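You operate a simulated robot arm through the tools that you are given. There is no shell and no other tool.

Carry out the task below with a simulated robot arm. There is one attempt and no reset: what you move stays moved.

JOB
Pack the blue basket on the mending bench. At the end: the blue felt pad from the mending bench is in the blue basket; the white lint brush is in the blue basket; the blue spray bottle (marked "PROOFER") from the mending bench stands where the brown round brush stood; the brown round brush stands on top of the green soap; whatever was shut is shut again. Leave all else as you found it, and nothing knocked over.
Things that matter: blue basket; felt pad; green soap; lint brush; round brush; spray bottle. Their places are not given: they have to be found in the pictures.

The check looks at the end state, three seconds after you hand in, the way a careful person would. Anything else that was tipped, shoved, dropped, spilled or broken makes it a failure.

ROBOT AND FRAMES
A 6-joint arm with a two-finger parallel gripper, fixed in place. Base frame: the origin is at the foot of the arm, x ahead of it, y to its left, z up; the work surface is at about z = 900. Readings come in mm, degrees, newtons and seconds.
With the tool pointing down near the work surface it reaches from about 360 to 760 mm from the base axis. Its first joint turns from -66.0 to 66.0 degrees. Payload 2.45 kg.
The tool frame sits at the grasp point between the pads (the TCP): z along the fingers, y along the line on which they close. The tips reach 24 mm beyond it. Largest opening 68 mm; finger width 17, thickness 10; the body of the gripper, 40 by 70 mm, starts 41 mm behind the TCP.
Orientation is that of the tool frame in the base frame, as a unit quaternion [w, x, y, z]. With the fingers straight down and closing along the base's y, the tool's x points along the base's -x, its y along +y and its z along -z.

CONTROLS
- The arm moves only by the tool servo_tool. Its arguments are lists of equal length, an entry for each row: "delta_rot": the turn, a rotation vector about the tool's x, y, z in degrees, a list of three; "offset": the shift along the tool's x, y, z in mm, a list of three; "hand": the finger opening in mm, from 0 to 68. In form: {"delta_rot": [[wx, wy, wz], ...], "offset": [[dx, dy, dz], ...], "hand": [hand, ...]}. A call has 1 to 20 rows; each row is the pose to reach, as a shift and turn from the pose commanded when the call began, along the tool's axes at that moment. Each row takes 0.2 s and may step no farther than 50 mm and 8.6 degrees from the row before; otherwise, or with a gripper value out of range, the whole call is refused. Where a pose cannot be reached the arm comes as near as it can. A force on the tool above 40 N (or 10 N above the force at the start of the call, whichever is more), or a blocked arm, ends the call early, and 0.2 s more pass. The fingers move at their own pace (about 108 mm/s each) and stop on an object; they squeeze with about 44 N. The grip force told is the motor's: it shows also when the fingers shut on nothing. Time passes only in rows, and 0.2 s behind the last, so rows that repeat a pose let the fingers close. The reply holds the time, the measured pose of the TCP, the force on the tool along the base axes, the opening and the grip force, in the units named above and with some noise, with the torque about the TCP (base axes, N m) and any sound that the robot's microphone picked up, and new pictures: "views" is both (left out), scene, wrist or none.
- Cameras (640 x 400 px; columns grow to the right, rows downward): "scene" is fixed at [154.6, 409.3, 1456.2]; the picture's right is [-0.84, -0.54, 0.00], its down [-0.36, 0.55, -0.75] and it looks along [0.41, -0.63, -0.66] (base axes); focal length 227 px, centre (320, 200). "wrist" rides on the gripper at [84, 11, -75] in the tool frame; the picture's right is [-0.13, 0.99, 0.00], its down [-0.60, -0.08, -0.79] and it looks along [-0.79, -0.10, 0.61] (tool axes); focal length 251 px, centre (320, 200).
- point_at(camera, pixels): for up to 12 pixels [column, row] of the newest picture of that camera ("zoom" is the newest enlarged one), the place [x, y, z] in the base frame of the surface seen there, good to about 2 mm. It takes no simulated time.
- zoom(camera, box): a new picture of the part [left, top, right, bottom] of that camera's present view, enlarged. It takes no simulated time.
- sign_off(): hands the job in; it is judged then, once.

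Open the gripper and draw the arm clear of the work before you hand the job in, unless the task says otherwise.

The tools are called as a command line: name --argument value ..., lists and objects as JSON in quotes. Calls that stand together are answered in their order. servo_tool: Moves the arm, as the interface text tells. Its arguments: {"type":"object","properties":{"delta_rot":{"type":"array","items":{"type":"array","items":{"type":"number"}}},"offset":{"type":"array","items":{"type":"array","items":{"type":"number"}}},"hand":{"type":"array","items":{"type":"number"}},"views":{"type":"string","enum":["both","scene","wrist","none"]}},"required":["delta_rot","offset","hand"]} The other tools are called the same way: point_at (camera, pixels) gives the place of the surface under pixels of a picture; zoom (camera, box) takes an enlarged picture of a part of a camera's view; sign_off () hands the job in.

At the start:

```text
clock: 0.0
ee_pos: [459.9, -202.9, 1272.8]
tcp_rot: [0.001, -0.001, 1.0, -0.001]
wrist_force: [-0.3, -0.3, -0.4]
ft_torque: [0.01, 0.0, 0.0]
grip_width: 68.0
grip_force: 0.2
```

scene: 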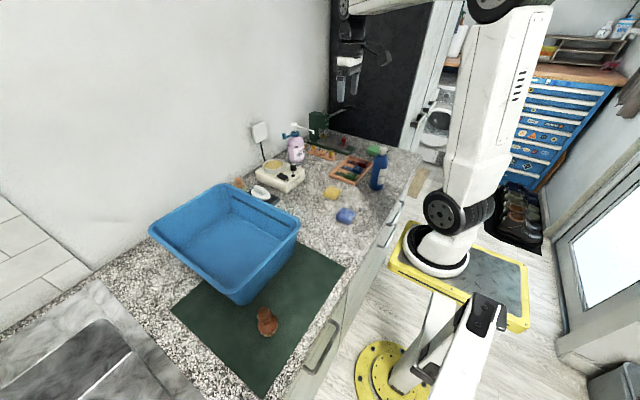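
wrist: 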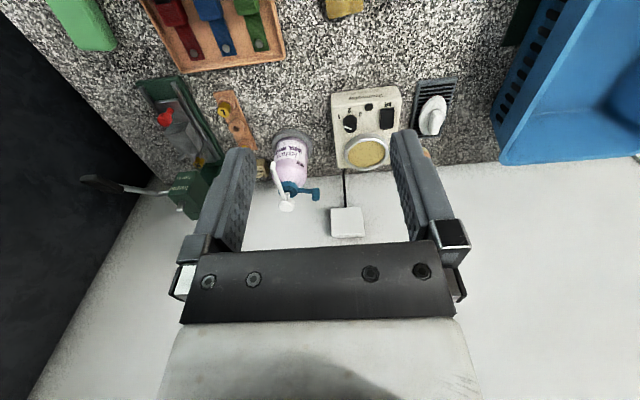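

The first pictures show a bench with a blue basket (scene ~230,240), a brown brush-like thing (268,320), a blue spray bottle (378,172), and small items around (345,215) and (332,193). I will zoom in to identify them.

zoom --camera "scene" --box '[230, 110, 430, 235]'

zoom --camera "scene" --box '[140, 170, 380, 320]'

zoom --camera "scene" --box '[180, 250, 420, 400]'

zoom --camera "wrist" --box '[0, 0, 640, 400]'

```text
3.20 times, centred on (330, 172) of scene
```

zoom: 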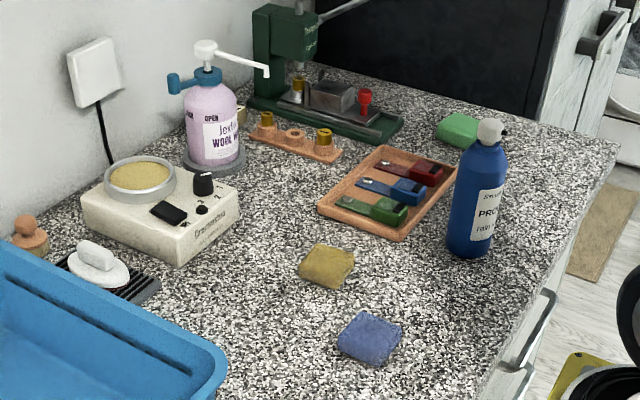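

```text
2.67 times, centred on (260, 245) of scene
```

zoom: 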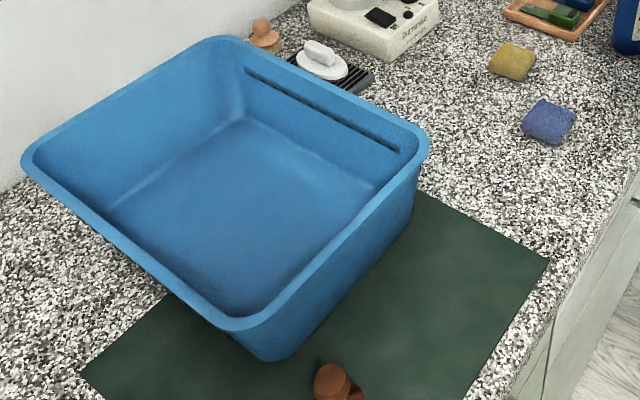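

```text
2.67 times, centred on (300, 325) of scene
```

zoom: 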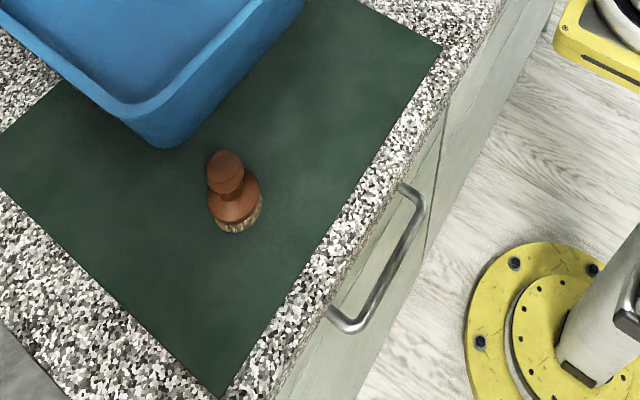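

```text
1.00 times, centred on (320, 200) of wrist (not enlarged: the box is as wide or as high as the picture)
```

zoom: 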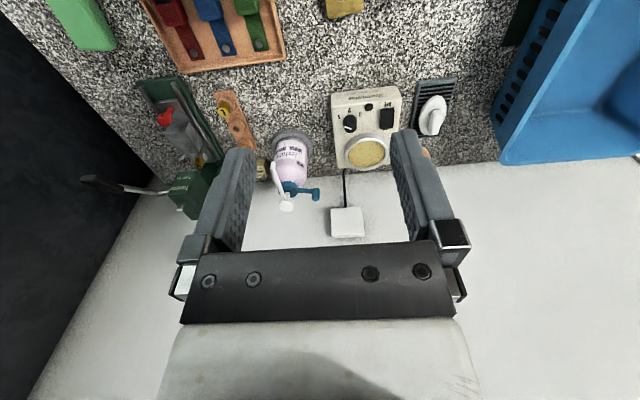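

The scene shows a blue pad, yellow pad, green soap, PROOFER bottle, a white item on a black rack, and two brown brushes. I'll get coordinates of these surfaces.

point_at --camera "scene" --pixels '[[345, 215], [332, 193], [375, 150], [378, 172], [383, 152], [260, 192], [240, 183], [265, 310], [268, 332], [230, 240], [299, 225], [150, 232]]'

zoom --camera "scene" --box '[220, 165, 300, 215]'

zoom --camera "scene" --box '[340, 130, 420, 200]'

zoom --camera "scene" --box '[400, 0, 640, 150]'

zoom --camera "wrist" --box '[320, 70, 520, 195]'

```text
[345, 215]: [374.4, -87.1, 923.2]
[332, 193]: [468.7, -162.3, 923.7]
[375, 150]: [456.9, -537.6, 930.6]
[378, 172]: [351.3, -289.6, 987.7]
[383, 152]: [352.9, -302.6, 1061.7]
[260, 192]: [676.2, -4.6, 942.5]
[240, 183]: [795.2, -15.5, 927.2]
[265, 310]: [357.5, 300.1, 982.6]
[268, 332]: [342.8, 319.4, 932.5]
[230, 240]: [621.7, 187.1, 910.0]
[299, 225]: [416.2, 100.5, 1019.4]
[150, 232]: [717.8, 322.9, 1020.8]
```

```text
8.00 times, centred on (260, 190) of scene
```

zoom: 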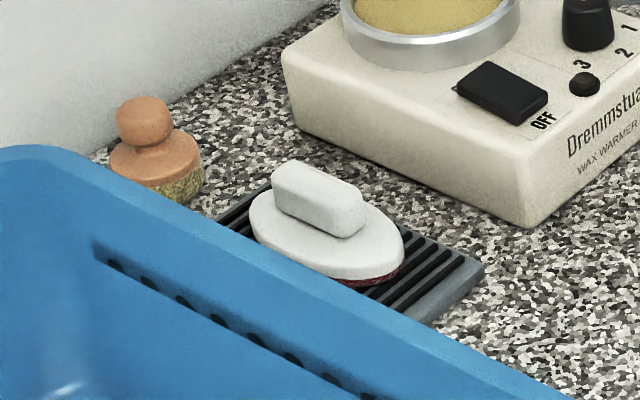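

```text
5.71 times, centred on (380, 165) of scene
```

zoom: 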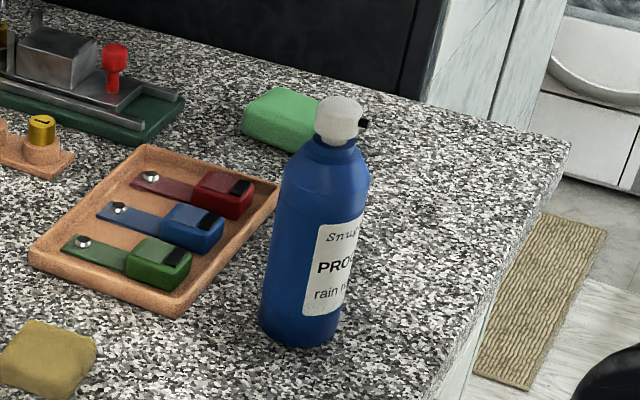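

```text
2.67 times, centred on (520, 75) of scene
```

zoom: 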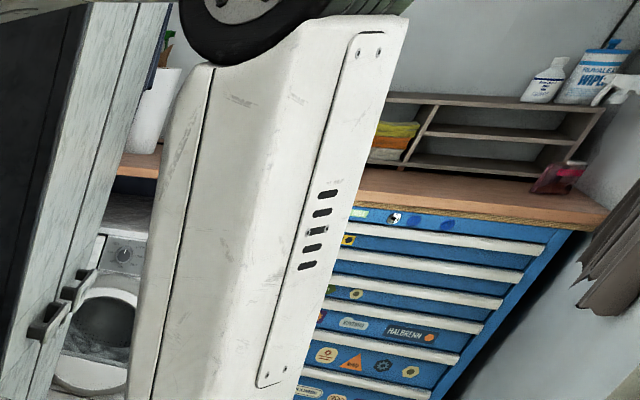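

```text
3.20 times, centred on (420, 132) of wrist
```

zoom: 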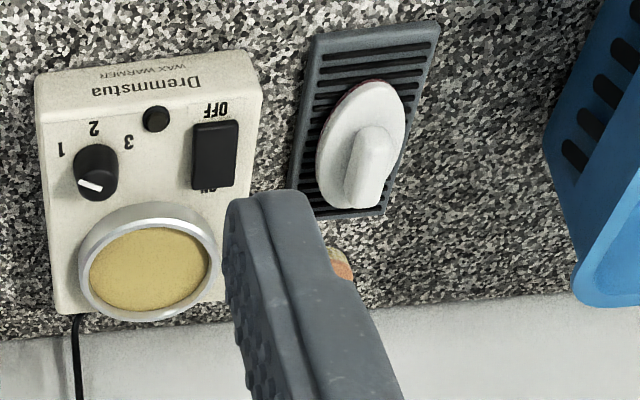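

I identify: blue felt pad at about (374,-87), lint brush (white with red base on rack) at (676,-5), green soap at (457,-538), PROOFER at (352,-296), round brush on the mat at about (345,315). I'll measure the pad edges and the basket rim.

zoom --camera "scene" --box '[320, 180, 384, 240]'

point_at --camera "scene" --pixels '[[299, 223], [240, 303], [222, 186], [152, 232], [235, 290], [290, 215], [232, 195], [170, 232], [262, 235], [215, 225], [240, 270], [190, 250]]'

```text
6.67 times, centred on (352, 210) of scene
```

zoom: 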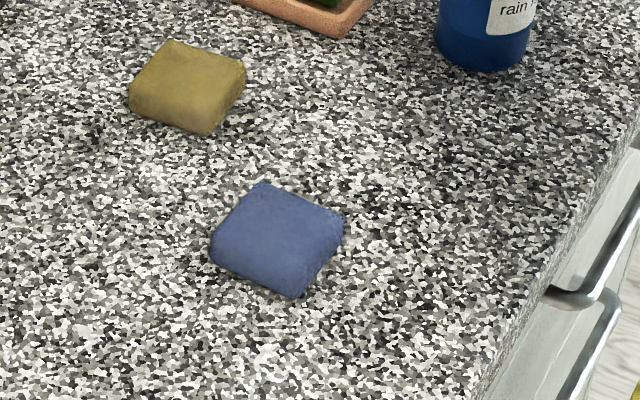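

```text
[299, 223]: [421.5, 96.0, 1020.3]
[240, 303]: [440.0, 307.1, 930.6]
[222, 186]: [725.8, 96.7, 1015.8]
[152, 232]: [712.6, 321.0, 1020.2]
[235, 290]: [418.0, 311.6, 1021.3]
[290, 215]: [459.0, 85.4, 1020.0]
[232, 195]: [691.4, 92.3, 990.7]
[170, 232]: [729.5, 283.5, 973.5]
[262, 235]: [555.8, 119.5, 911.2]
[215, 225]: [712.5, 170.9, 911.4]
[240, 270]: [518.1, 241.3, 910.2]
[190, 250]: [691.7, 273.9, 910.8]
```

The zoom shows the blue pad with corners at about (262,185), (342,216), (300,285), (215,240). I'll measure those top corners in the zoomed picture.

point_at --camera "zoom" --pixels '[[263, 188], [338, 215], [300, 275], [218, 240], [278, 232], [295, 296], [212, 258], [342, 235], [280, 320], [190, 80]]'

```text
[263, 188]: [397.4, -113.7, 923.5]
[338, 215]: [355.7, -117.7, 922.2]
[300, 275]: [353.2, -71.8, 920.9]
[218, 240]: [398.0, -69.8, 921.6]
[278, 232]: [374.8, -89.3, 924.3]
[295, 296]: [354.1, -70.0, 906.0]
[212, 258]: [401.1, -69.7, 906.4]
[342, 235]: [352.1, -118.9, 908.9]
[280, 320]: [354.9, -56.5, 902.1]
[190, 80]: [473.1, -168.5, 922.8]
```

The pad is centred near (376,-94), about 49×50 mm, top at z≈923, and roughly axis-aligned, so it can be gripped along y. I move above it with the fingers open.

servo_tool --delta_rot '[[0, 0, 0], [0, 0, 0], [0, 0, 0], [0, 0, 0], [0, 0, 0], [0, 0, 0], [0, 0, 0], [0, 0, 0]]' --offset '[[14, 18, 42], [28, 36, 84], [42, 54, 126], [56, 72, 168], [70, 90, 210], [83.4, 108.9, 252.8], [83.4, 108.9, 252.8], [83.4, 108.9, 252.8]]' --hand '[68, 68, 68, 68, 68, 68, 68, 68]'

```text
clock: 1.8
ee_pos: [376.8, -93.6, 1021.5]
tcp_rot: [0.002, 0.0, 1.0, 0.001]
wrist_force: [0.3, -0.2, 0.0]
ft_torque: [0.0, -0.02, 0.01]
grip_width: 68.0
grip_force: 0.0
```

scene: 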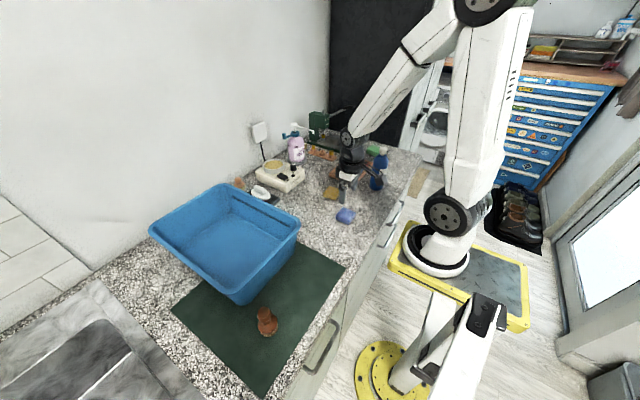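
wrist: 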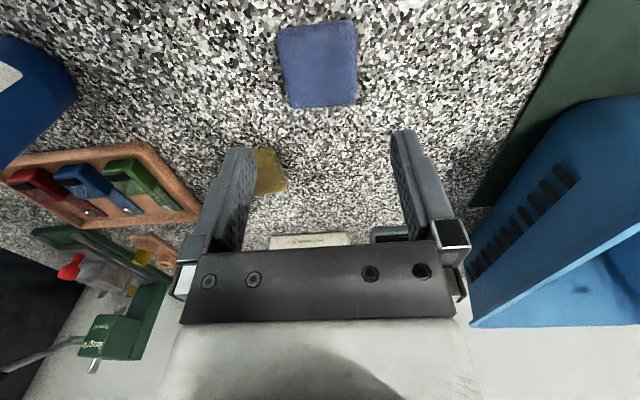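

The wrist picture shows the pad with corners at about (278,27), (355,20), (358,100), (287,106). I'll measure these for precise centre and angle.

point_at --camera "wrist" --pixels '[[281, 30], [352, 24], [354, 100], [289, 104], [319, 65], [285, 65], [354, 65]]'

```text
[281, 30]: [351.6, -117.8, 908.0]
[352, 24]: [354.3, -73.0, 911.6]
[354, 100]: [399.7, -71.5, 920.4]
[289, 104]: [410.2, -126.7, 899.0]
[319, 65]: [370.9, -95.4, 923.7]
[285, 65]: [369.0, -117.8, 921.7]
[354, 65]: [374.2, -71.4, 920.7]
```

Pad centre confirmed at about (376,-94.5) with y edges at -118 and -71. I descend straight to z≈928 (tips at 904) and close.

servo_tool --delta_rot '[[0, 0, 0], [0, 0, 0], [0, 0, 0], [0, 0, 0], [0, 0, 0], [0, 0, 0], [0, 0, 0], [0, 0, 0]]' --offset '[[0, -0.7, 35], [0, -0.7, 65], [0, -0.7, 85], [0, -0.7, 92], [0, -0.7, 92], [0, -0.7, 92], [0, -0.7, 92], [0, -0.7, 92]]' --hand '[68, 68, 68, 68, 68, 30, 30, 30]'

```text
clock: 3.6
ee_pos: [377.1, -96.9, 928.1]
tcp_rot: [0.001, 0.0, 1.0, -0.001]
wrist_force: [-0.7, 0.1, -0.4]
ft_torque: [0.01, -0.03, 0.01]
grip_width: 49.5
grip_force: 43.9
```

scene: 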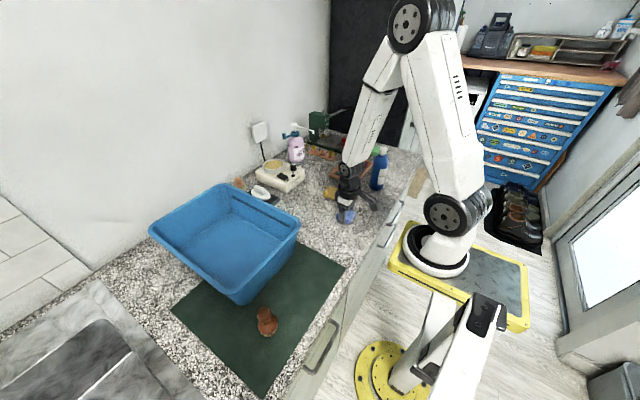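
wrist: 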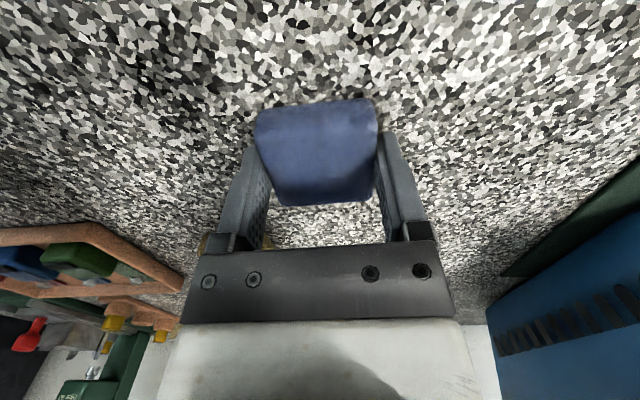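

The pad is gripped (49.5 mm, 44 N). I lift it to z≈1110 and carry it over the basket to about (520,240).

servo_tool --delta_rot '[[0, 0, 0], [0, 0, 0], [0, 0, 0], [0, 0, 0], [0, 0, 0], [0, 0, 0], [0, 0, 0], [0, 0, 0], [0, 0, 0], [0, 0, 0], [0, 0, 0], [0, 0, 0], [0, 0, 0], [0, 0, 0], [0, 0, 0]]' --offset '[[0, 0, -30], [0, 0, -75], [0, 0, -120], [0, 0, -160], [0, 0, -182], [-18, 42, -182], [-36, 84, -182], [-54, 126, -182], [-72, 168, -182], [-90, 210, -182], [-108, 252, -182], [-126, 294, -182], [-143, 336, -182], [-143, 336, -182], [-143, 336, -182]]' --hand '[30, 30, 30, 30, 30, 30, 30, 30, 30, 30, 30, 30, 30, 30, 30]'

```text
clock: 6.8
ee_pos: [519.2, 238.7, 1112.0]
tcp_rot: [0.0, 0.0, 1.0, -0.001]
wrist_force: [-0.8, 0.1, -0.3]
ft_torque: [0.0, 0.0, -0.02]
grip_width: 49.6
grip_force: 44.2
```

scene: 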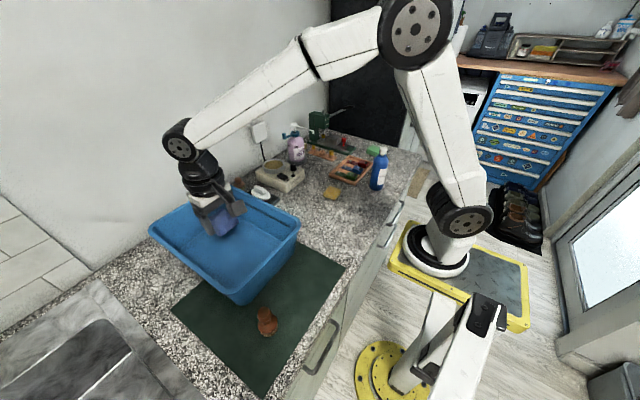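
wrist: 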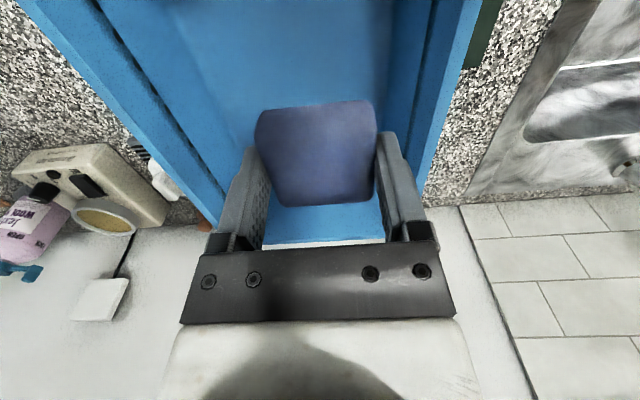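

The pad hangs over the basket; I shift a little inward (y≈215) for wall clearance, and lower to z≈938 then release to 60 mm.

servo_tool --delta_rot '[[0, 0, 0], [0, 0, 0], [0, 0, 0], [0, 0, 0], [0, 0, 0], [0, 0, 0], [0, 0, 0], [0, 0, 0], [0, 0, 0], [0, 0, 0]]' --offset '[[0, -25, 0], [0, -25, 45], [0, -25, 90], [0, -25, 130], [0, -25, 155], [0, -25, 166], [0, -25, 172], [0, -25, 172], [0, -25, 172], [0, -25, 172]]' --hand '[30, 30, 30, 30, 30, 30, 30, 30, 60, 60]'

```text
clock: 8.4
ee_pos: [521.5, 215.9, 943.9]
tcp_rot: [0.003, 0.001, 1.0, 0.001]
wrist_force: [3.5, -2.8, 7.1]
ft_torque: [0.18, 0.94, 0.24]
grip_width: 49.9
grip_force: 44.5
stopped in row 7: the force on the tool passed its limit at 49 N (the readings are from after the stop); the commanded pose is now the measured one
```

scene: 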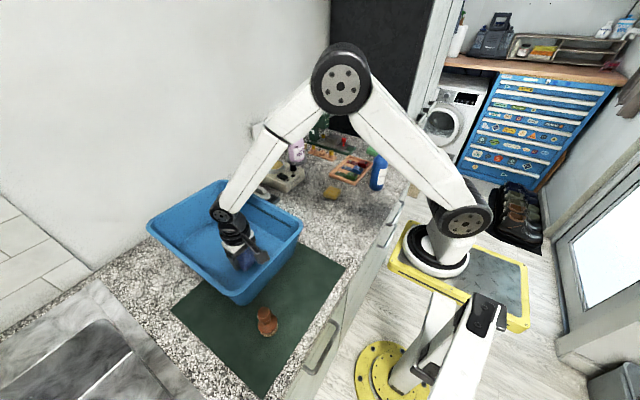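
wrist: 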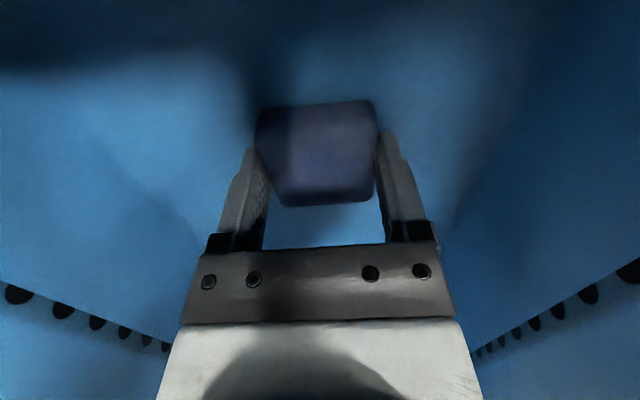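

The call stopped at 49 N with a torque pointing at the camera side (x≈437, the rim of the near wall), so the camera housing likely touched the basket rim. I lift straight up slowly and check the basket.

servo_tool --delta_rot '[[0, 0, 0], [0, 0, 0], [0, 0, 0], [0, 0, 0], [0, 0, 0], [0, 0, 0]]' --offset '[[0, 0, -10], [0, 0, -25], [0, 0, -50], [0, 0, -90], [0, 0, -130], [0, 0, -130]]' --hand '[30, 30, 30, 30, 30, 30]'

```text
clock: 9.8
ee_pos: [518.4, 216.1, 1072.5]
tcp_rot: [0.002, 0.0, 1.0, 0.0]
wrist_force: [-0.3, 0.1, -0.1]
ft_torque: [0.01, 0.01, 0.02]
grip_width: 49.7
grip_force: 44.2
```

scene: 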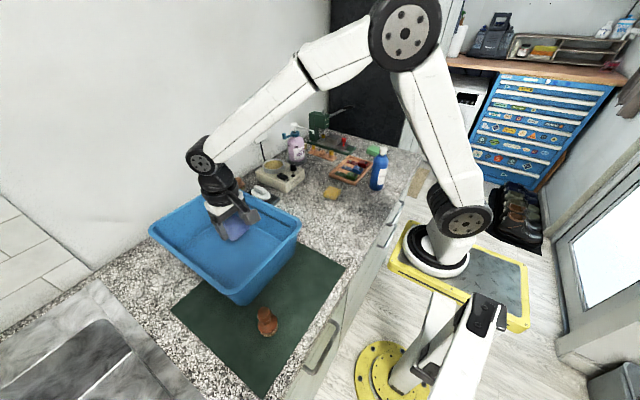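
wrist: 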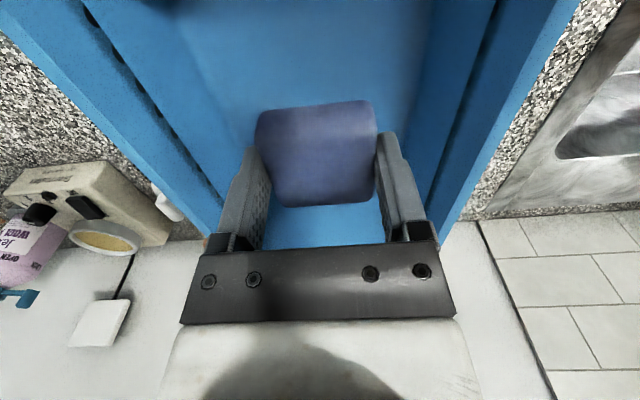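

The basket looks unchanged (rim corners still at (150,232) and (300,222)). I move the pad further forward to x≈592 so the camera clears the near rim, then lower in careful steps.

servo_tool --delta_rot '[[0, 0, 0], [0, 0, 0], [0, 0, 0], [0, 0, 0], [0, 0, 0], [0, 0, 0], [0, 0, 0], [0, 0, 0]]' --offset '[[-36, -5, 0], [-72, -10, 0], [-72, -10, 0], [-72, -10, 40], [-72, -10, 80], [-72, -10, 110], [-72, -10, 122], [-72, -10, 122]]' --hand '[30, 30, 30, 30, 30, 30, 30, 30]'

```text
clock: 11.6
ee_pos: [592.0, 206.8, 949.3]
tcp_rot: [0.002, 0.001, 1.0, 0.0]
wrist_force: [-0.4, 0.6, -0.5]
ft_torque: [0.0, -0.02, 0.02]
grip_width: 49.9
grip_force: 44.0
```

scene: 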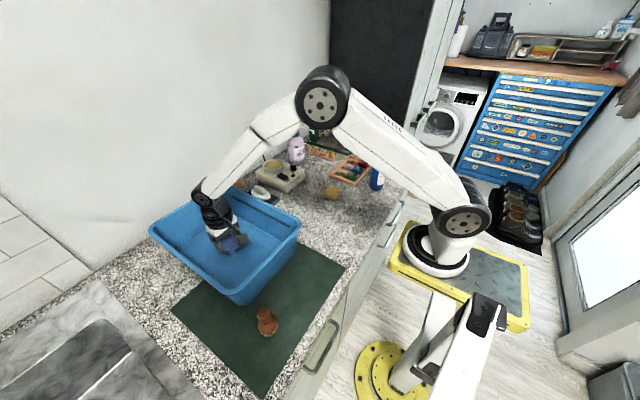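
wrist: 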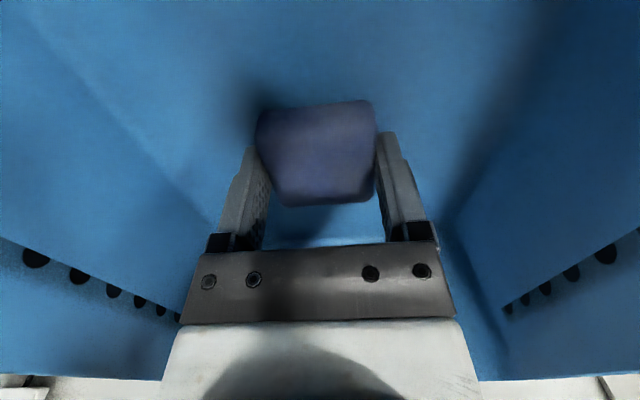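

No contact at z≈949. I lower 11 mm more in small steps, then release and lift away.

servo_tool --delta_rot '[[0, 0, 0], [0, 0, 0], [0, 0, 0], [0, 0, 0], [0, 0, 0], [0, 0, 0], [0, 0, 0]]' --offset '[[0, 0, 4], [0, 0, 8], [0, 0, 11], [0, 0, 11], [0, 0, 11], [0, 0, 11], [0, 0, 11]]' --hand '[30, 30, 30, 30, 64, 64, 64]'

```text
clock: 13.2
ee_pos: [593.3, 206.9, 941.3]
tcp_rot: [0.001, 0.001, 1.0, 0.0]
wrist_force: [0.2, 0.3, 0.2]
ft_torque: [-0.02, 0.0, 0.02]
grip_width: 63.9
grip_force: 0.1
```

scene: 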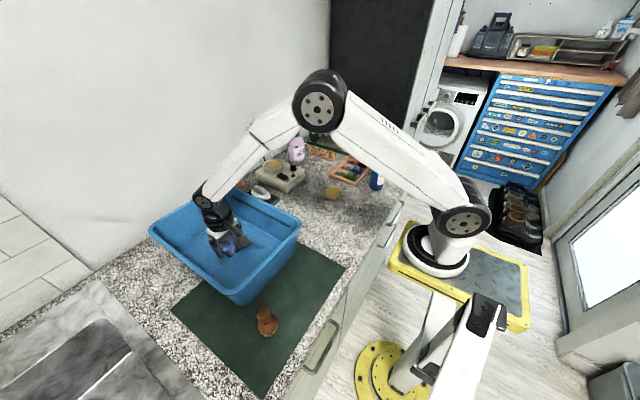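
wrist: 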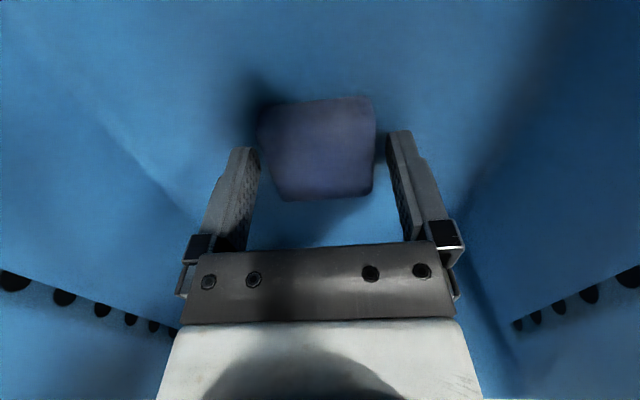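

The pad is released in the basket. I raise the gripper clear and move to above the lint brush area for a close look.

servo_tool --delta_rot '[[0, 0, 0], [0, 0, 0], [0, 0, 0], [0, 0, 0], [0, 0, 0], [0, 0, 0], [0, 0, 0], [0, 0, 0], [0, 0, 0], [0, 0, 0], [0, 0, 0]]' --offset '[[0, 0, -30], [0, 0, -75], [0, 0, -120], [0, 0, -165], [0, 0, -190], [0, -42, -190], [0, -84, -190], [0, -126, -190], [0, -168, -190], [0, -210, -190], [0, -210, -190]]' --hand '[64, 64, 64, 64, 64, 64, 64, 64, 64, 64, 64]'

```text
clock: 15.6
ee_pos: [592.4, -7.5, 1130.1]
tcp_rot: [0.002, 0.001, 1.0, 0.001]
wrist_force: [-0.1, 0.6, -0.8]
ft_torque: [-0.02, 0.01, -0.01]
grip_width: 64.0
grip_force: 0.1
```

scene: 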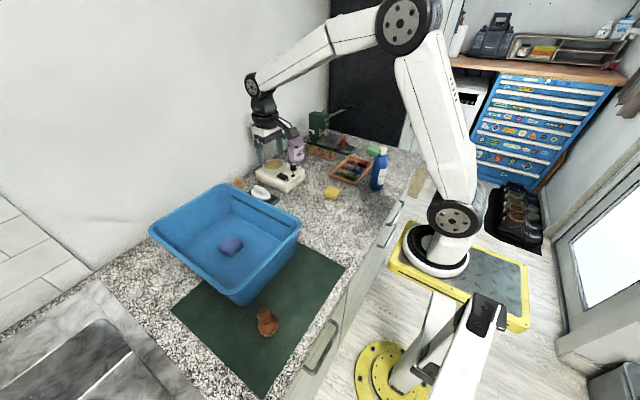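
wrist: 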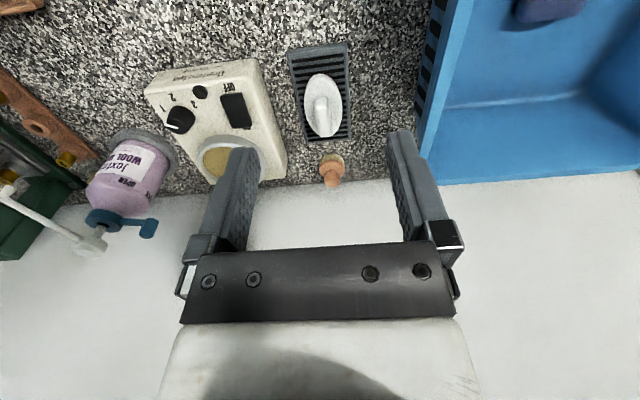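

The pad lies on the basket floor (scene 230,246). Now the wrist view shows the lint brush at (322,105), aligned nearly along x; I zoom in and measure it.

zoom --camera "wrist" --box '[270, 30, 390, 195]'

point_at --camera "wrist" --pixels '[[322, 76], [306, 105], [341, 105], [323, 134], [321, 98], [320, 122], [316, 112], [327, 112], [320, 130], [299, 62], [346, 55], [331, 170]]'

zoom --camera "scene" --box '[220, 165, 300, 215]'

```text
2.42 times, centred on (330, 112) of wrist
```

zoom: 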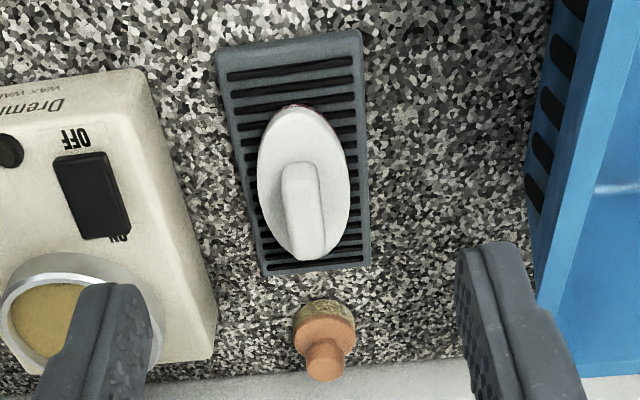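

```text
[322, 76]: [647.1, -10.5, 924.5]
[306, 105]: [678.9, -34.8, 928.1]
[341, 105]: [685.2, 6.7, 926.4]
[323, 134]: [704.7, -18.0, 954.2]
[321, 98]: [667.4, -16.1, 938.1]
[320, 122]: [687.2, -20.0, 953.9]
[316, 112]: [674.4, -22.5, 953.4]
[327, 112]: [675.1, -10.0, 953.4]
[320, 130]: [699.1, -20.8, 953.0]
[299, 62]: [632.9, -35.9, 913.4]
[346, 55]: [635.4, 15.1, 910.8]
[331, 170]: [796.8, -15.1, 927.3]
```

```text
8.00 times, centred on (260, 190) of scene
```

zoom: 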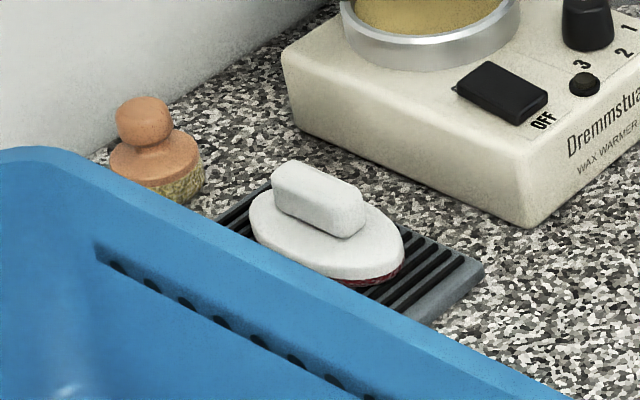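

The brush handle top is at z≈954 around (687,-17). I'll zoom tight on the handle for its exact edges and direction.

zoom --camera "wrist" --box '[295, 65, 355, 145]'

```text
5.00 times, centred on (325, 105) of wrist
```

zoom: 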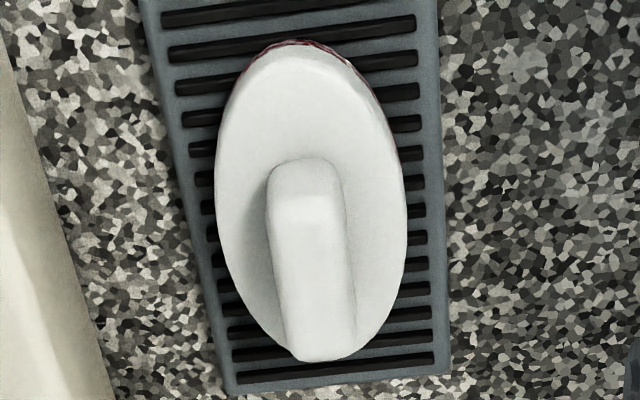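

point_at --camera "zoom" --pixels '[[275, 195], [335, 195], [305, 170], [280, 280], [345, 280], [298, 345], [345, 345], [240, 150], [380, 150], [225, 230], [400, 230], [300, 60]]'

```text
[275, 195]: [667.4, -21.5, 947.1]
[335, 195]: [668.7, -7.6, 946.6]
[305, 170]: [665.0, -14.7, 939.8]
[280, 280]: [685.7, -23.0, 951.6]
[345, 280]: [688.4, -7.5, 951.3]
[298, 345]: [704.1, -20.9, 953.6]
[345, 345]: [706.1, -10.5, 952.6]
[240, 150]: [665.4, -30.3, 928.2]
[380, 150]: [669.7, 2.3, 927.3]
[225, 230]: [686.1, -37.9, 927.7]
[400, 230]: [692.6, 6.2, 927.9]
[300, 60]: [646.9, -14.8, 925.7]
```

The handle spans y -23…-7.5, x 665…708, top at 954, along x. I move above it at z≈1010 with the fingers at 44 mm and check the reading before descending.

servo_tool --delta_rot '[[0, 0, 0], [0, 0, 0], [0, 0, 0], [0, 0, 0], [0, 0, 0], [0, 0, 0]]' --offset '[[-40, -5, 0], [-80, -10, 10], [-93.5, -11.4, 50], [-93.5, -11.4, 90], [-93.5, -11.4, 120], [-93.5, -11.4, 120]]' --hand '[44, 44, 44, 44, 44, 44]'

```text
clock: 17.0
ee_pos: [685.6, -16.2, 1012.5]
tcp_rot: [0.003, 0.001, 1.0, 0.0]
wrist_force: [0.4, 0.3, 0.2]
ft_torque: [0.01, -0.01, 0.0]
grip_width: 43.9
grip_force: 0.1
```

scene: 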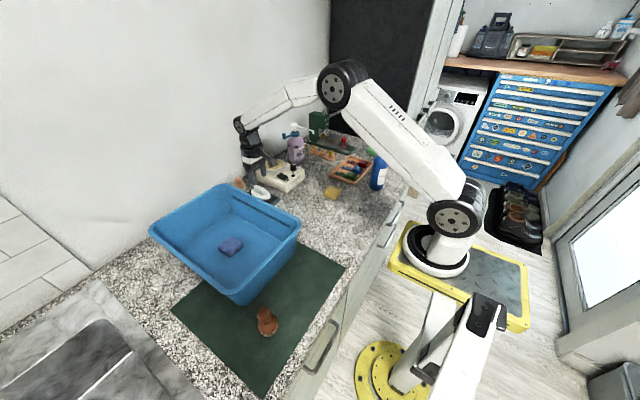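
wrist: 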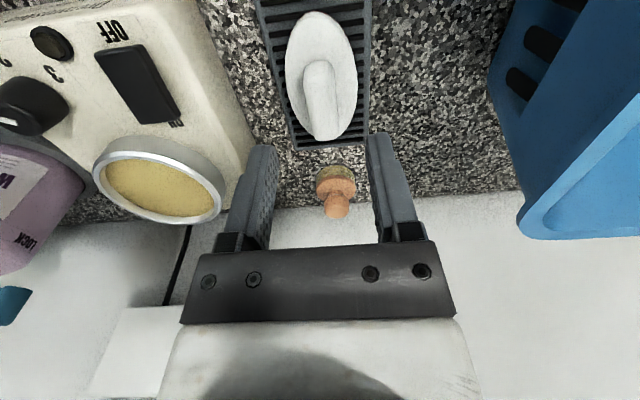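

The brush is ahead at wrist (320,95), and the warmer edge is left. I check the handle and the nearest warmer edge points before descending.

point_at --camera "wrist" --pixels '[[306, 85], [334, 85], [309, 110], [338, 110], [318, 132], [320, 66], [250, 140], [225, 60], [215, 170], [338, 185], [500, 90]]'

```text
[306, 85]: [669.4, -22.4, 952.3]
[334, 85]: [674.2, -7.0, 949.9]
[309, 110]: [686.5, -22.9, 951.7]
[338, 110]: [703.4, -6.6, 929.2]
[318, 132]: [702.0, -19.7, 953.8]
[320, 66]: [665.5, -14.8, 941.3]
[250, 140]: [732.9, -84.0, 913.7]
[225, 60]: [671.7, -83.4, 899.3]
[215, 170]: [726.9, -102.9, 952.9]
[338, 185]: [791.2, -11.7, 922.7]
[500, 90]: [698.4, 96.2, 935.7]
```

Handle centre y≈-15 matches the tool's y, and the warmer is beyond y=-80, so it is clear. I descend to z≈960 and close on the handle.

servo_tool --delta_rot '[[0, 0, 0], [0, 0, 0], [0, 0, 0], [0, 0, 0], [0, 0, 0], [0, 0, 0], [0, 0, 0], [0, 0, 0]]' --offset '[[0, 1, 20], [0, 1, 38], [0, 1, 47], [0, 1, 51], [0, 1, 51], [0, 1, 51], [0, 1, 51], [0, 1, 51]]' --hand '[44, 44, 44, 44, 44, 5, 5, 5]'

```text
clock: 18.8
ee_pos: [687.2, -14.6, 960.4]
tcp_rot: [0.002, 0.001, 1.0, 0.0]
wrist_force: [0.8, -0.1, 0.5]
ft_torque: [0.01, -0.05, -0.06]
grip_width: 17.1
grip_force: 35.6
```

scene: 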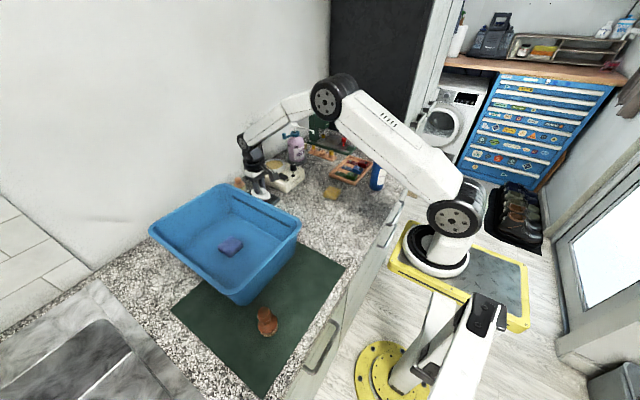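
wrist: 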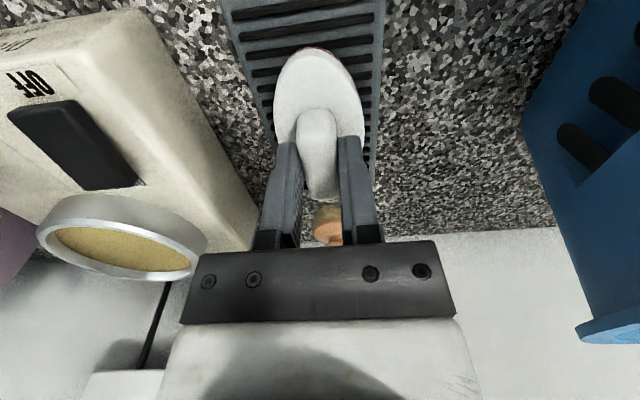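

The handle is gripped (17 mm, 36 N). I lift straight up to z≈1120 and check that it hangs level.

servo_tool --delta_rot '[[0, 0, 0], [0, 0, 0], [0, 0, 0], [0, 0, 0], [0, 0, 0], [0, 0, 0], [0, 0, 0]]' --offset '[[0, 0, -10], [0, 0, -35], [0, 0, -75], [0, 0, -115], [0, 0, -150], [0, 0, -160], [0, 0, -160]]' --hand '[5, 5, 5, 5, 5, 5, 5]'

point_at --camera "scene" --pixels '[[225, 208], [235, 213], [245, 218], [255, 224], [265, 229], [275, 234], [240, 210], [250, 215], [260, 220], [270, 225], [230, 246], [222, 250]]'

```text
clock: 20.4
ee_pos: [685.3, -17.0, 1117.8]
tcp_rot: [0.002, 0.002, 1.0, 0.0]
wrist_force: [0.4, 0.0, -0.3]
ft_torque: [0.01, 0.01, 0.0]
grip_width: 17.1
grip_force: 35.7
```

scene: 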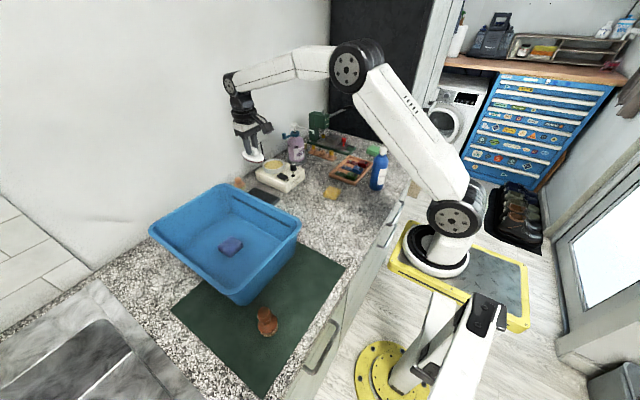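
wrist: 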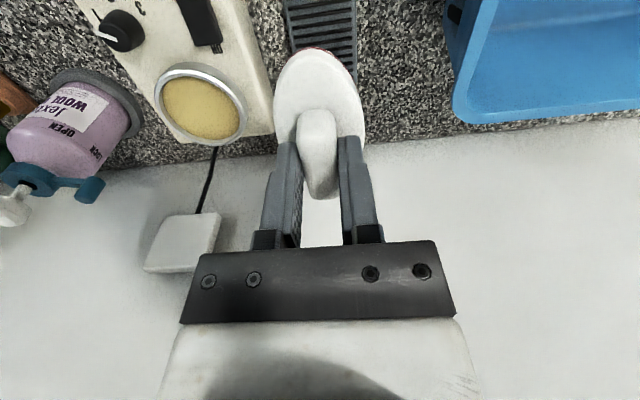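

```text
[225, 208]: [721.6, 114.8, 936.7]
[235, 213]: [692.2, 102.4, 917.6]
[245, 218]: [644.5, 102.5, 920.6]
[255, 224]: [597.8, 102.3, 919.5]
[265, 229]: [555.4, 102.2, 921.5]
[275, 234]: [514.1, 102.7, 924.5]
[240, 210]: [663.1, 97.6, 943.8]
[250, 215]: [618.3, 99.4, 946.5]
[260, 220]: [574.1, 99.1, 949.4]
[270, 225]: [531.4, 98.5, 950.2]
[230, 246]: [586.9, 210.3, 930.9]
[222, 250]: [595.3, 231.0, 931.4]
```

The brush hangs level and the rack is empty and still in place. I carry it over the basket to about (605,148), beside the pad, and lower to z≈975.

servo_tool --delta_rot '[[0, 0, 0], [0, 0, 0], [0, 0, 0], [0, 0, 0], [0, 0, 0], [0, 0, 0], [0, 0, 0], [0, 0, 0], [0, 0, 0], [0, 0, 0], [0, 0, 0]]' --offset '[[18, 36, 0], [36, 72, 0], [54, 108, 0], [72, 144, 0], [82, 162.5, 0], [82, 162.5, 0], [82, 162.5, 40], [82, 162.5, 80], [82, 162.5, 115], [82, 162.5, 140], [82, 162.5, 145]]' --hand '[5, 5, 5, 5, 5, 5, 5, 5, 5, 5, 5]'

```text
clock: 22.8
ee_pos: [605.1, 146.1, 974.5]
tcp_rot: [0.002, 0.001, 1.0, 0.0]
wrist_force: [-0.1, 0.5, -0.1]
ft_torque: [0.01, 0.03, 0.01]
grip_width: 17.2
grip_force: 36.0
```

scene: 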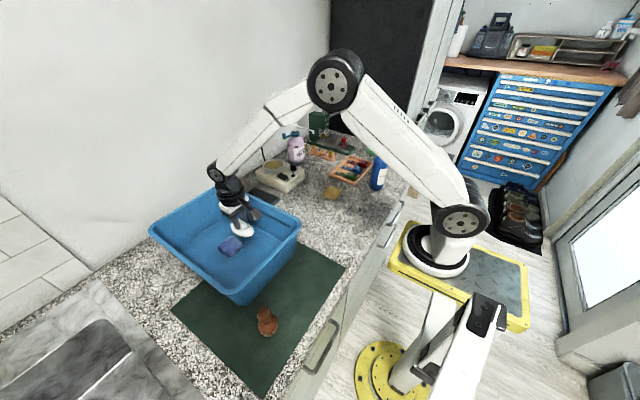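
wrist: 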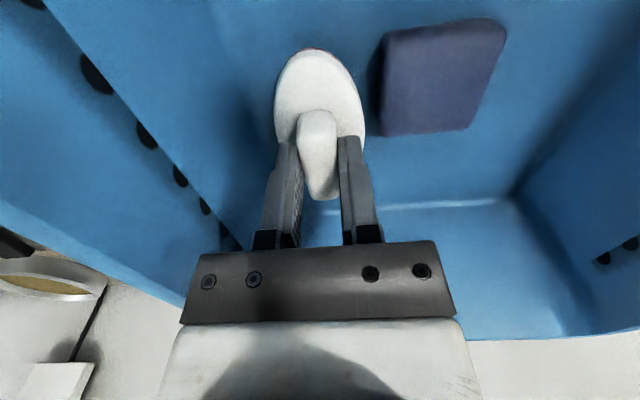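

The brush is beside the pad over the floor with a clear gap. I lower another ~14 mm gently, then release to 36 mm.

servo_tool --delta_rot '[[0, 0, 0], [0, 0, 0], [0, 0, 0], [0, 0, 0], [0, 0, 0], [0, 0, 0], [0, 0, 0]]' --offset '[[0, 0, 5], [0, 0, 9], [0, 0, 12], [0, 0, 14], [0, 0, 14], [0, 0, 14], [0, 0, 14]]' --hand '[5, 5, 5, 5, 5, 36, 36]'

```text
clock: 24.4
ee_pos: [604.4, 147.1, 961.3]
tcp_rot: [0.002, 0.001, 1.0, 0.0]
wrist_force: [-0.7, 0.0, -0.2]
ft_torque: [-0.02, 0.04, -0.02]
grip_width: 36.1
grip_force: 0.0
```

scene: 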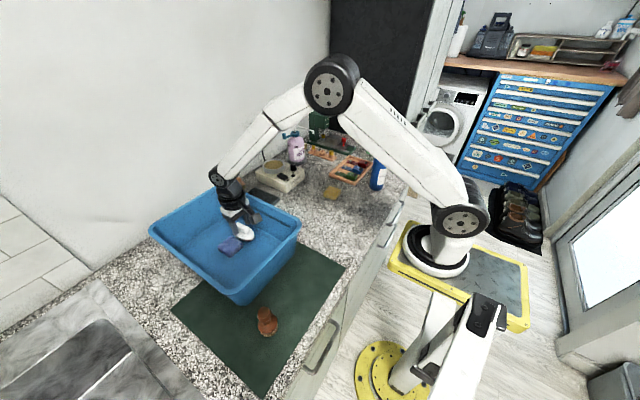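
wrist: 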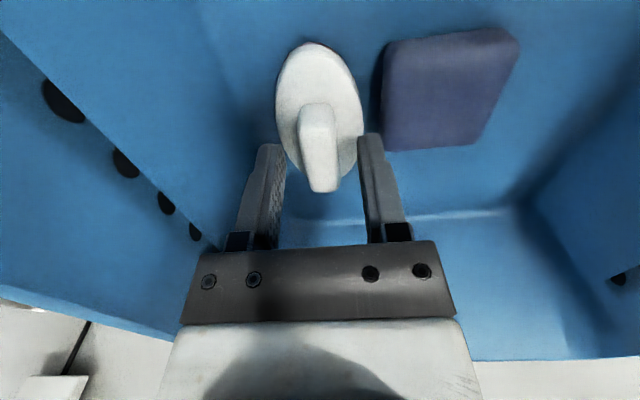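

The brush is released on the basket floor. I raise the gripper and move toward the round brush on the mat for a close look.

servo_tool --delta_rot '[[0, 0, 0], [0, 0, 0], [0, 0, 0], [0, 0, 0], [0, 0, 0], [0, 0, 0], [0, 0, 0], [0, 0, 0], [0, 0, 0], [0, 0, 0], [0, 0, 0], [0, 0, 0], [0, 0, 0], [0, 0, 0]]' --offset '[[0, 0, -30], [0, 0, -75], [0, 0, -120], [0, 0, -165], [0, 0, -190], [40, 24, -190], [80, 48, -190], [120, 72, -190], [160, 96, -190], [200, 120, -190], [240, 144, -190], [265, 156, -190], [265, 156, -190], [265, 156, -190]]' --hand '[36, 36, 36, 36, 60, 64, 64, 64, 64, 64, 64, 64, 64, 64]'

```text
clock: 27.4
ee_pos: [340.5, 303.8, 1149.9]
tcp_rot: [0.001, 0.001, 1.0, 0.0]
wrist_force: [0.3, -0.2, -0.8]
ft_torque: [-0.03, 0.01, 0.0]
grip_width: 63.9
grip_force: 0.0
```

scene: 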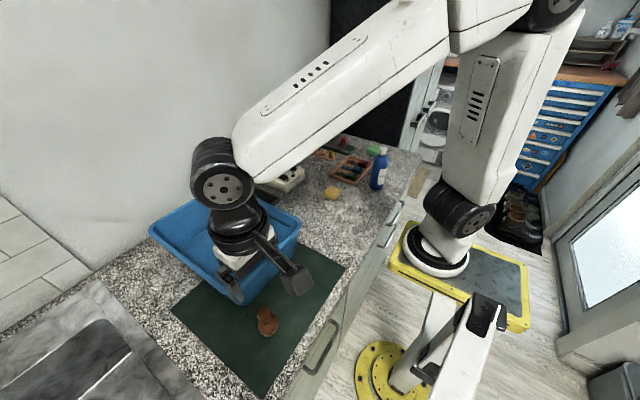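
wrist: 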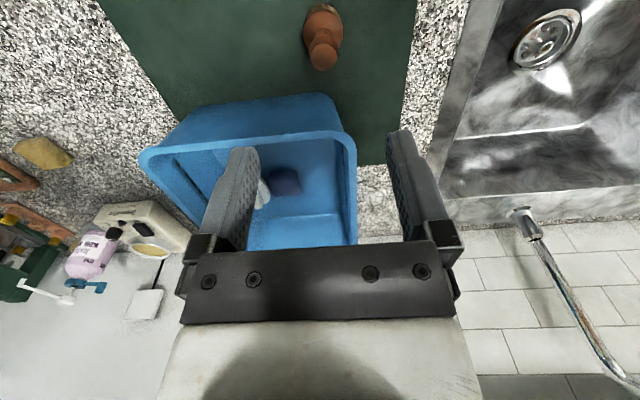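

The round brush appears at wrist (322,38). I zoom in on it from both cameras and measure.

zoom --camera "scene" --box '[240, 290, 300, 350]'

zoom --camera "wrist" --box '[280, 0, 370, 80]'

```text
6.67 times, centred on (270, 320) of scene
```

zoom: 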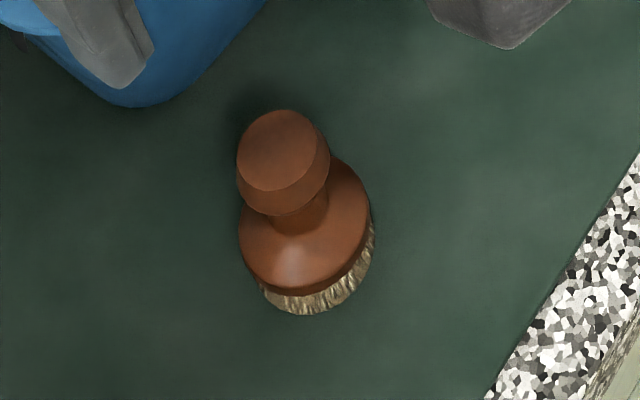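

```text
5.00 times, centred on (325, 40) of wrist
```

zoom: 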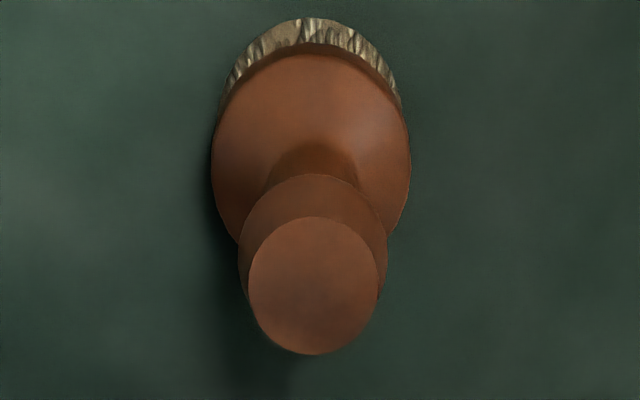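

point_at --camera "zoom" --pixels '[[312, 225], [312, 348], [252, 285], [374, 285], [312, 285], [242, 260], [384, 260], [215, 150], [408, 150], [308, 60], [308, 25], [308, 160]]'

zoom --camera "scene" --box '[240, 290, 300, 350]'

```text
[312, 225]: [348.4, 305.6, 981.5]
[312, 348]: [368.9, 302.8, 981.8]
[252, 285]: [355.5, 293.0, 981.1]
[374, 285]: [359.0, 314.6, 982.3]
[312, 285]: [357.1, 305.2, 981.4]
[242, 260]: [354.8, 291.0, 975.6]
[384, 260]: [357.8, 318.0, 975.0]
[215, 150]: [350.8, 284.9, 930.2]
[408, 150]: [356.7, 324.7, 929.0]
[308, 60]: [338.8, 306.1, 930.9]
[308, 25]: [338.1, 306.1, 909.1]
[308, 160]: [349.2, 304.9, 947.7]
```

```text
6.67 times, centred on (270, 320) of scene
```

zoom: 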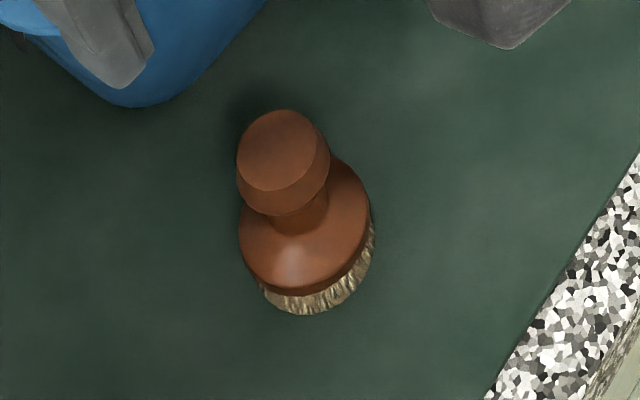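

Round brush: axis at about (358,305), knob top z≈981.5, base diameter ~40. Before gripping I check the soap and the dark panel near it.

zoom --camera "scene" --box '[350, 120, 430, 190]'

point_at --camera "scene" --pixels '[[350, 125], [370, 132], [390, 142], [400, 130], [372, 147], [368, 150], [376, 154], [378, 146], [415, 155], [380, 120], [350, 80]]'

```text
5.71 times, centred on (390, 155) of scene
```

zoom: 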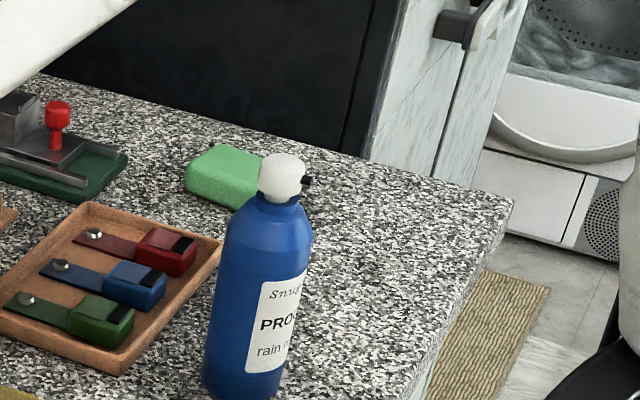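

```text
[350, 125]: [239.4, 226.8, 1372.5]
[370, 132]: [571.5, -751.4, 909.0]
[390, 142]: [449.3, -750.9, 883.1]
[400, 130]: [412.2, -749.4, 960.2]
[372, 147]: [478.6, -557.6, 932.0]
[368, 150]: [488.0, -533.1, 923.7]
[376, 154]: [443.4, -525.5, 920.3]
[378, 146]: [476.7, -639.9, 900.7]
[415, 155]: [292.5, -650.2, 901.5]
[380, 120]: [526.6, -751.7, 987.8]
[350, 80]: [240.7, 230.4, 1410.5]
```

The panel is at y≈-750, well clear of the soap. I move above the brush axis at (358,305), tips just above the knob, with the fingers at 52 mm to verify alignment.

servo_tool --delta_rot '[[0, 0, 0], [0, 0, 0], [0, 0, 0], [0, 0, 0], [0, 0, 0], [0, 0, 0]]' --offset '[[-18.3, 0.8, 0], [-18.3, 0.8, 40], [-18.3, 0.8, 80], [-18.3, 0.8, 110], [-18.3, 0.8, 130], [-18.3, 0.8, 130]]' --hand '[52, 52, 52, 52, 52, 52]'

```text
clock: 28.8
ee_pos: [361.9, 303.8, 1019.9]
tcp_rot: [0.002, 0.001, 1.0, -0.001]
wrist_force: [0.4, -1.0, -0.4]
ft_torque: [0.02, -0.01, -0.02]
grip_width: 51.8
grip_force: 0.0
```

scene: 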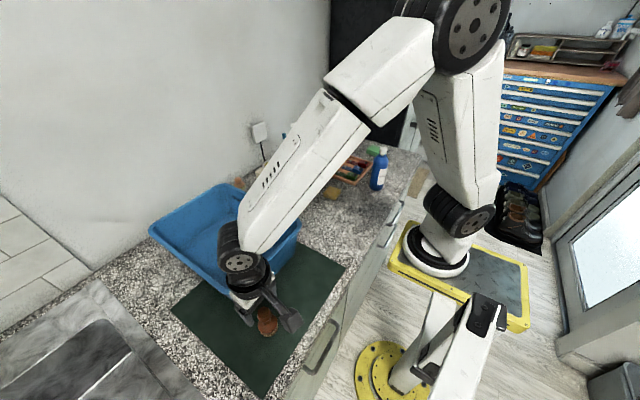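
wrist: 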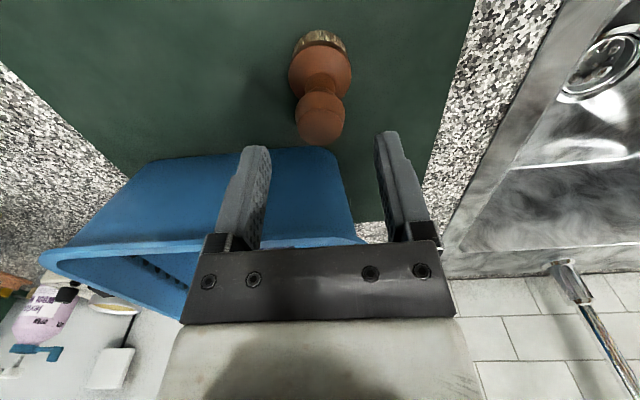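

The knob is at wrist (321,118), between the fingers' planes. I verify its position once more and the nearest basket rim.

point_at --camera "wrist" --pixels '[[321, 108], [321, 142], [300, 120], [344, 120], [321, 125], [330, 155], [300, 155], [290, 70], [352, 70]]'

```text
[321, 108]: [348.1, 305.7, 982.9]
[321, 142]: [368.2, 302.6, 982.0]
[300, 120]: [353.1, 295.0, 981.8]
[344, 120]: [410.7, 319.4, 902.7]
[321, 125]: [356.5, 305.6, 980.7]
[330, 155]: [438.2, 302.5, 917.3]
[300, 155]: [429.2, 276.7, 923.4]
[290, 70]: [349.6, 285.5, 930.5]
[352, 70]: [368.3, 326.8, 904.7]
```

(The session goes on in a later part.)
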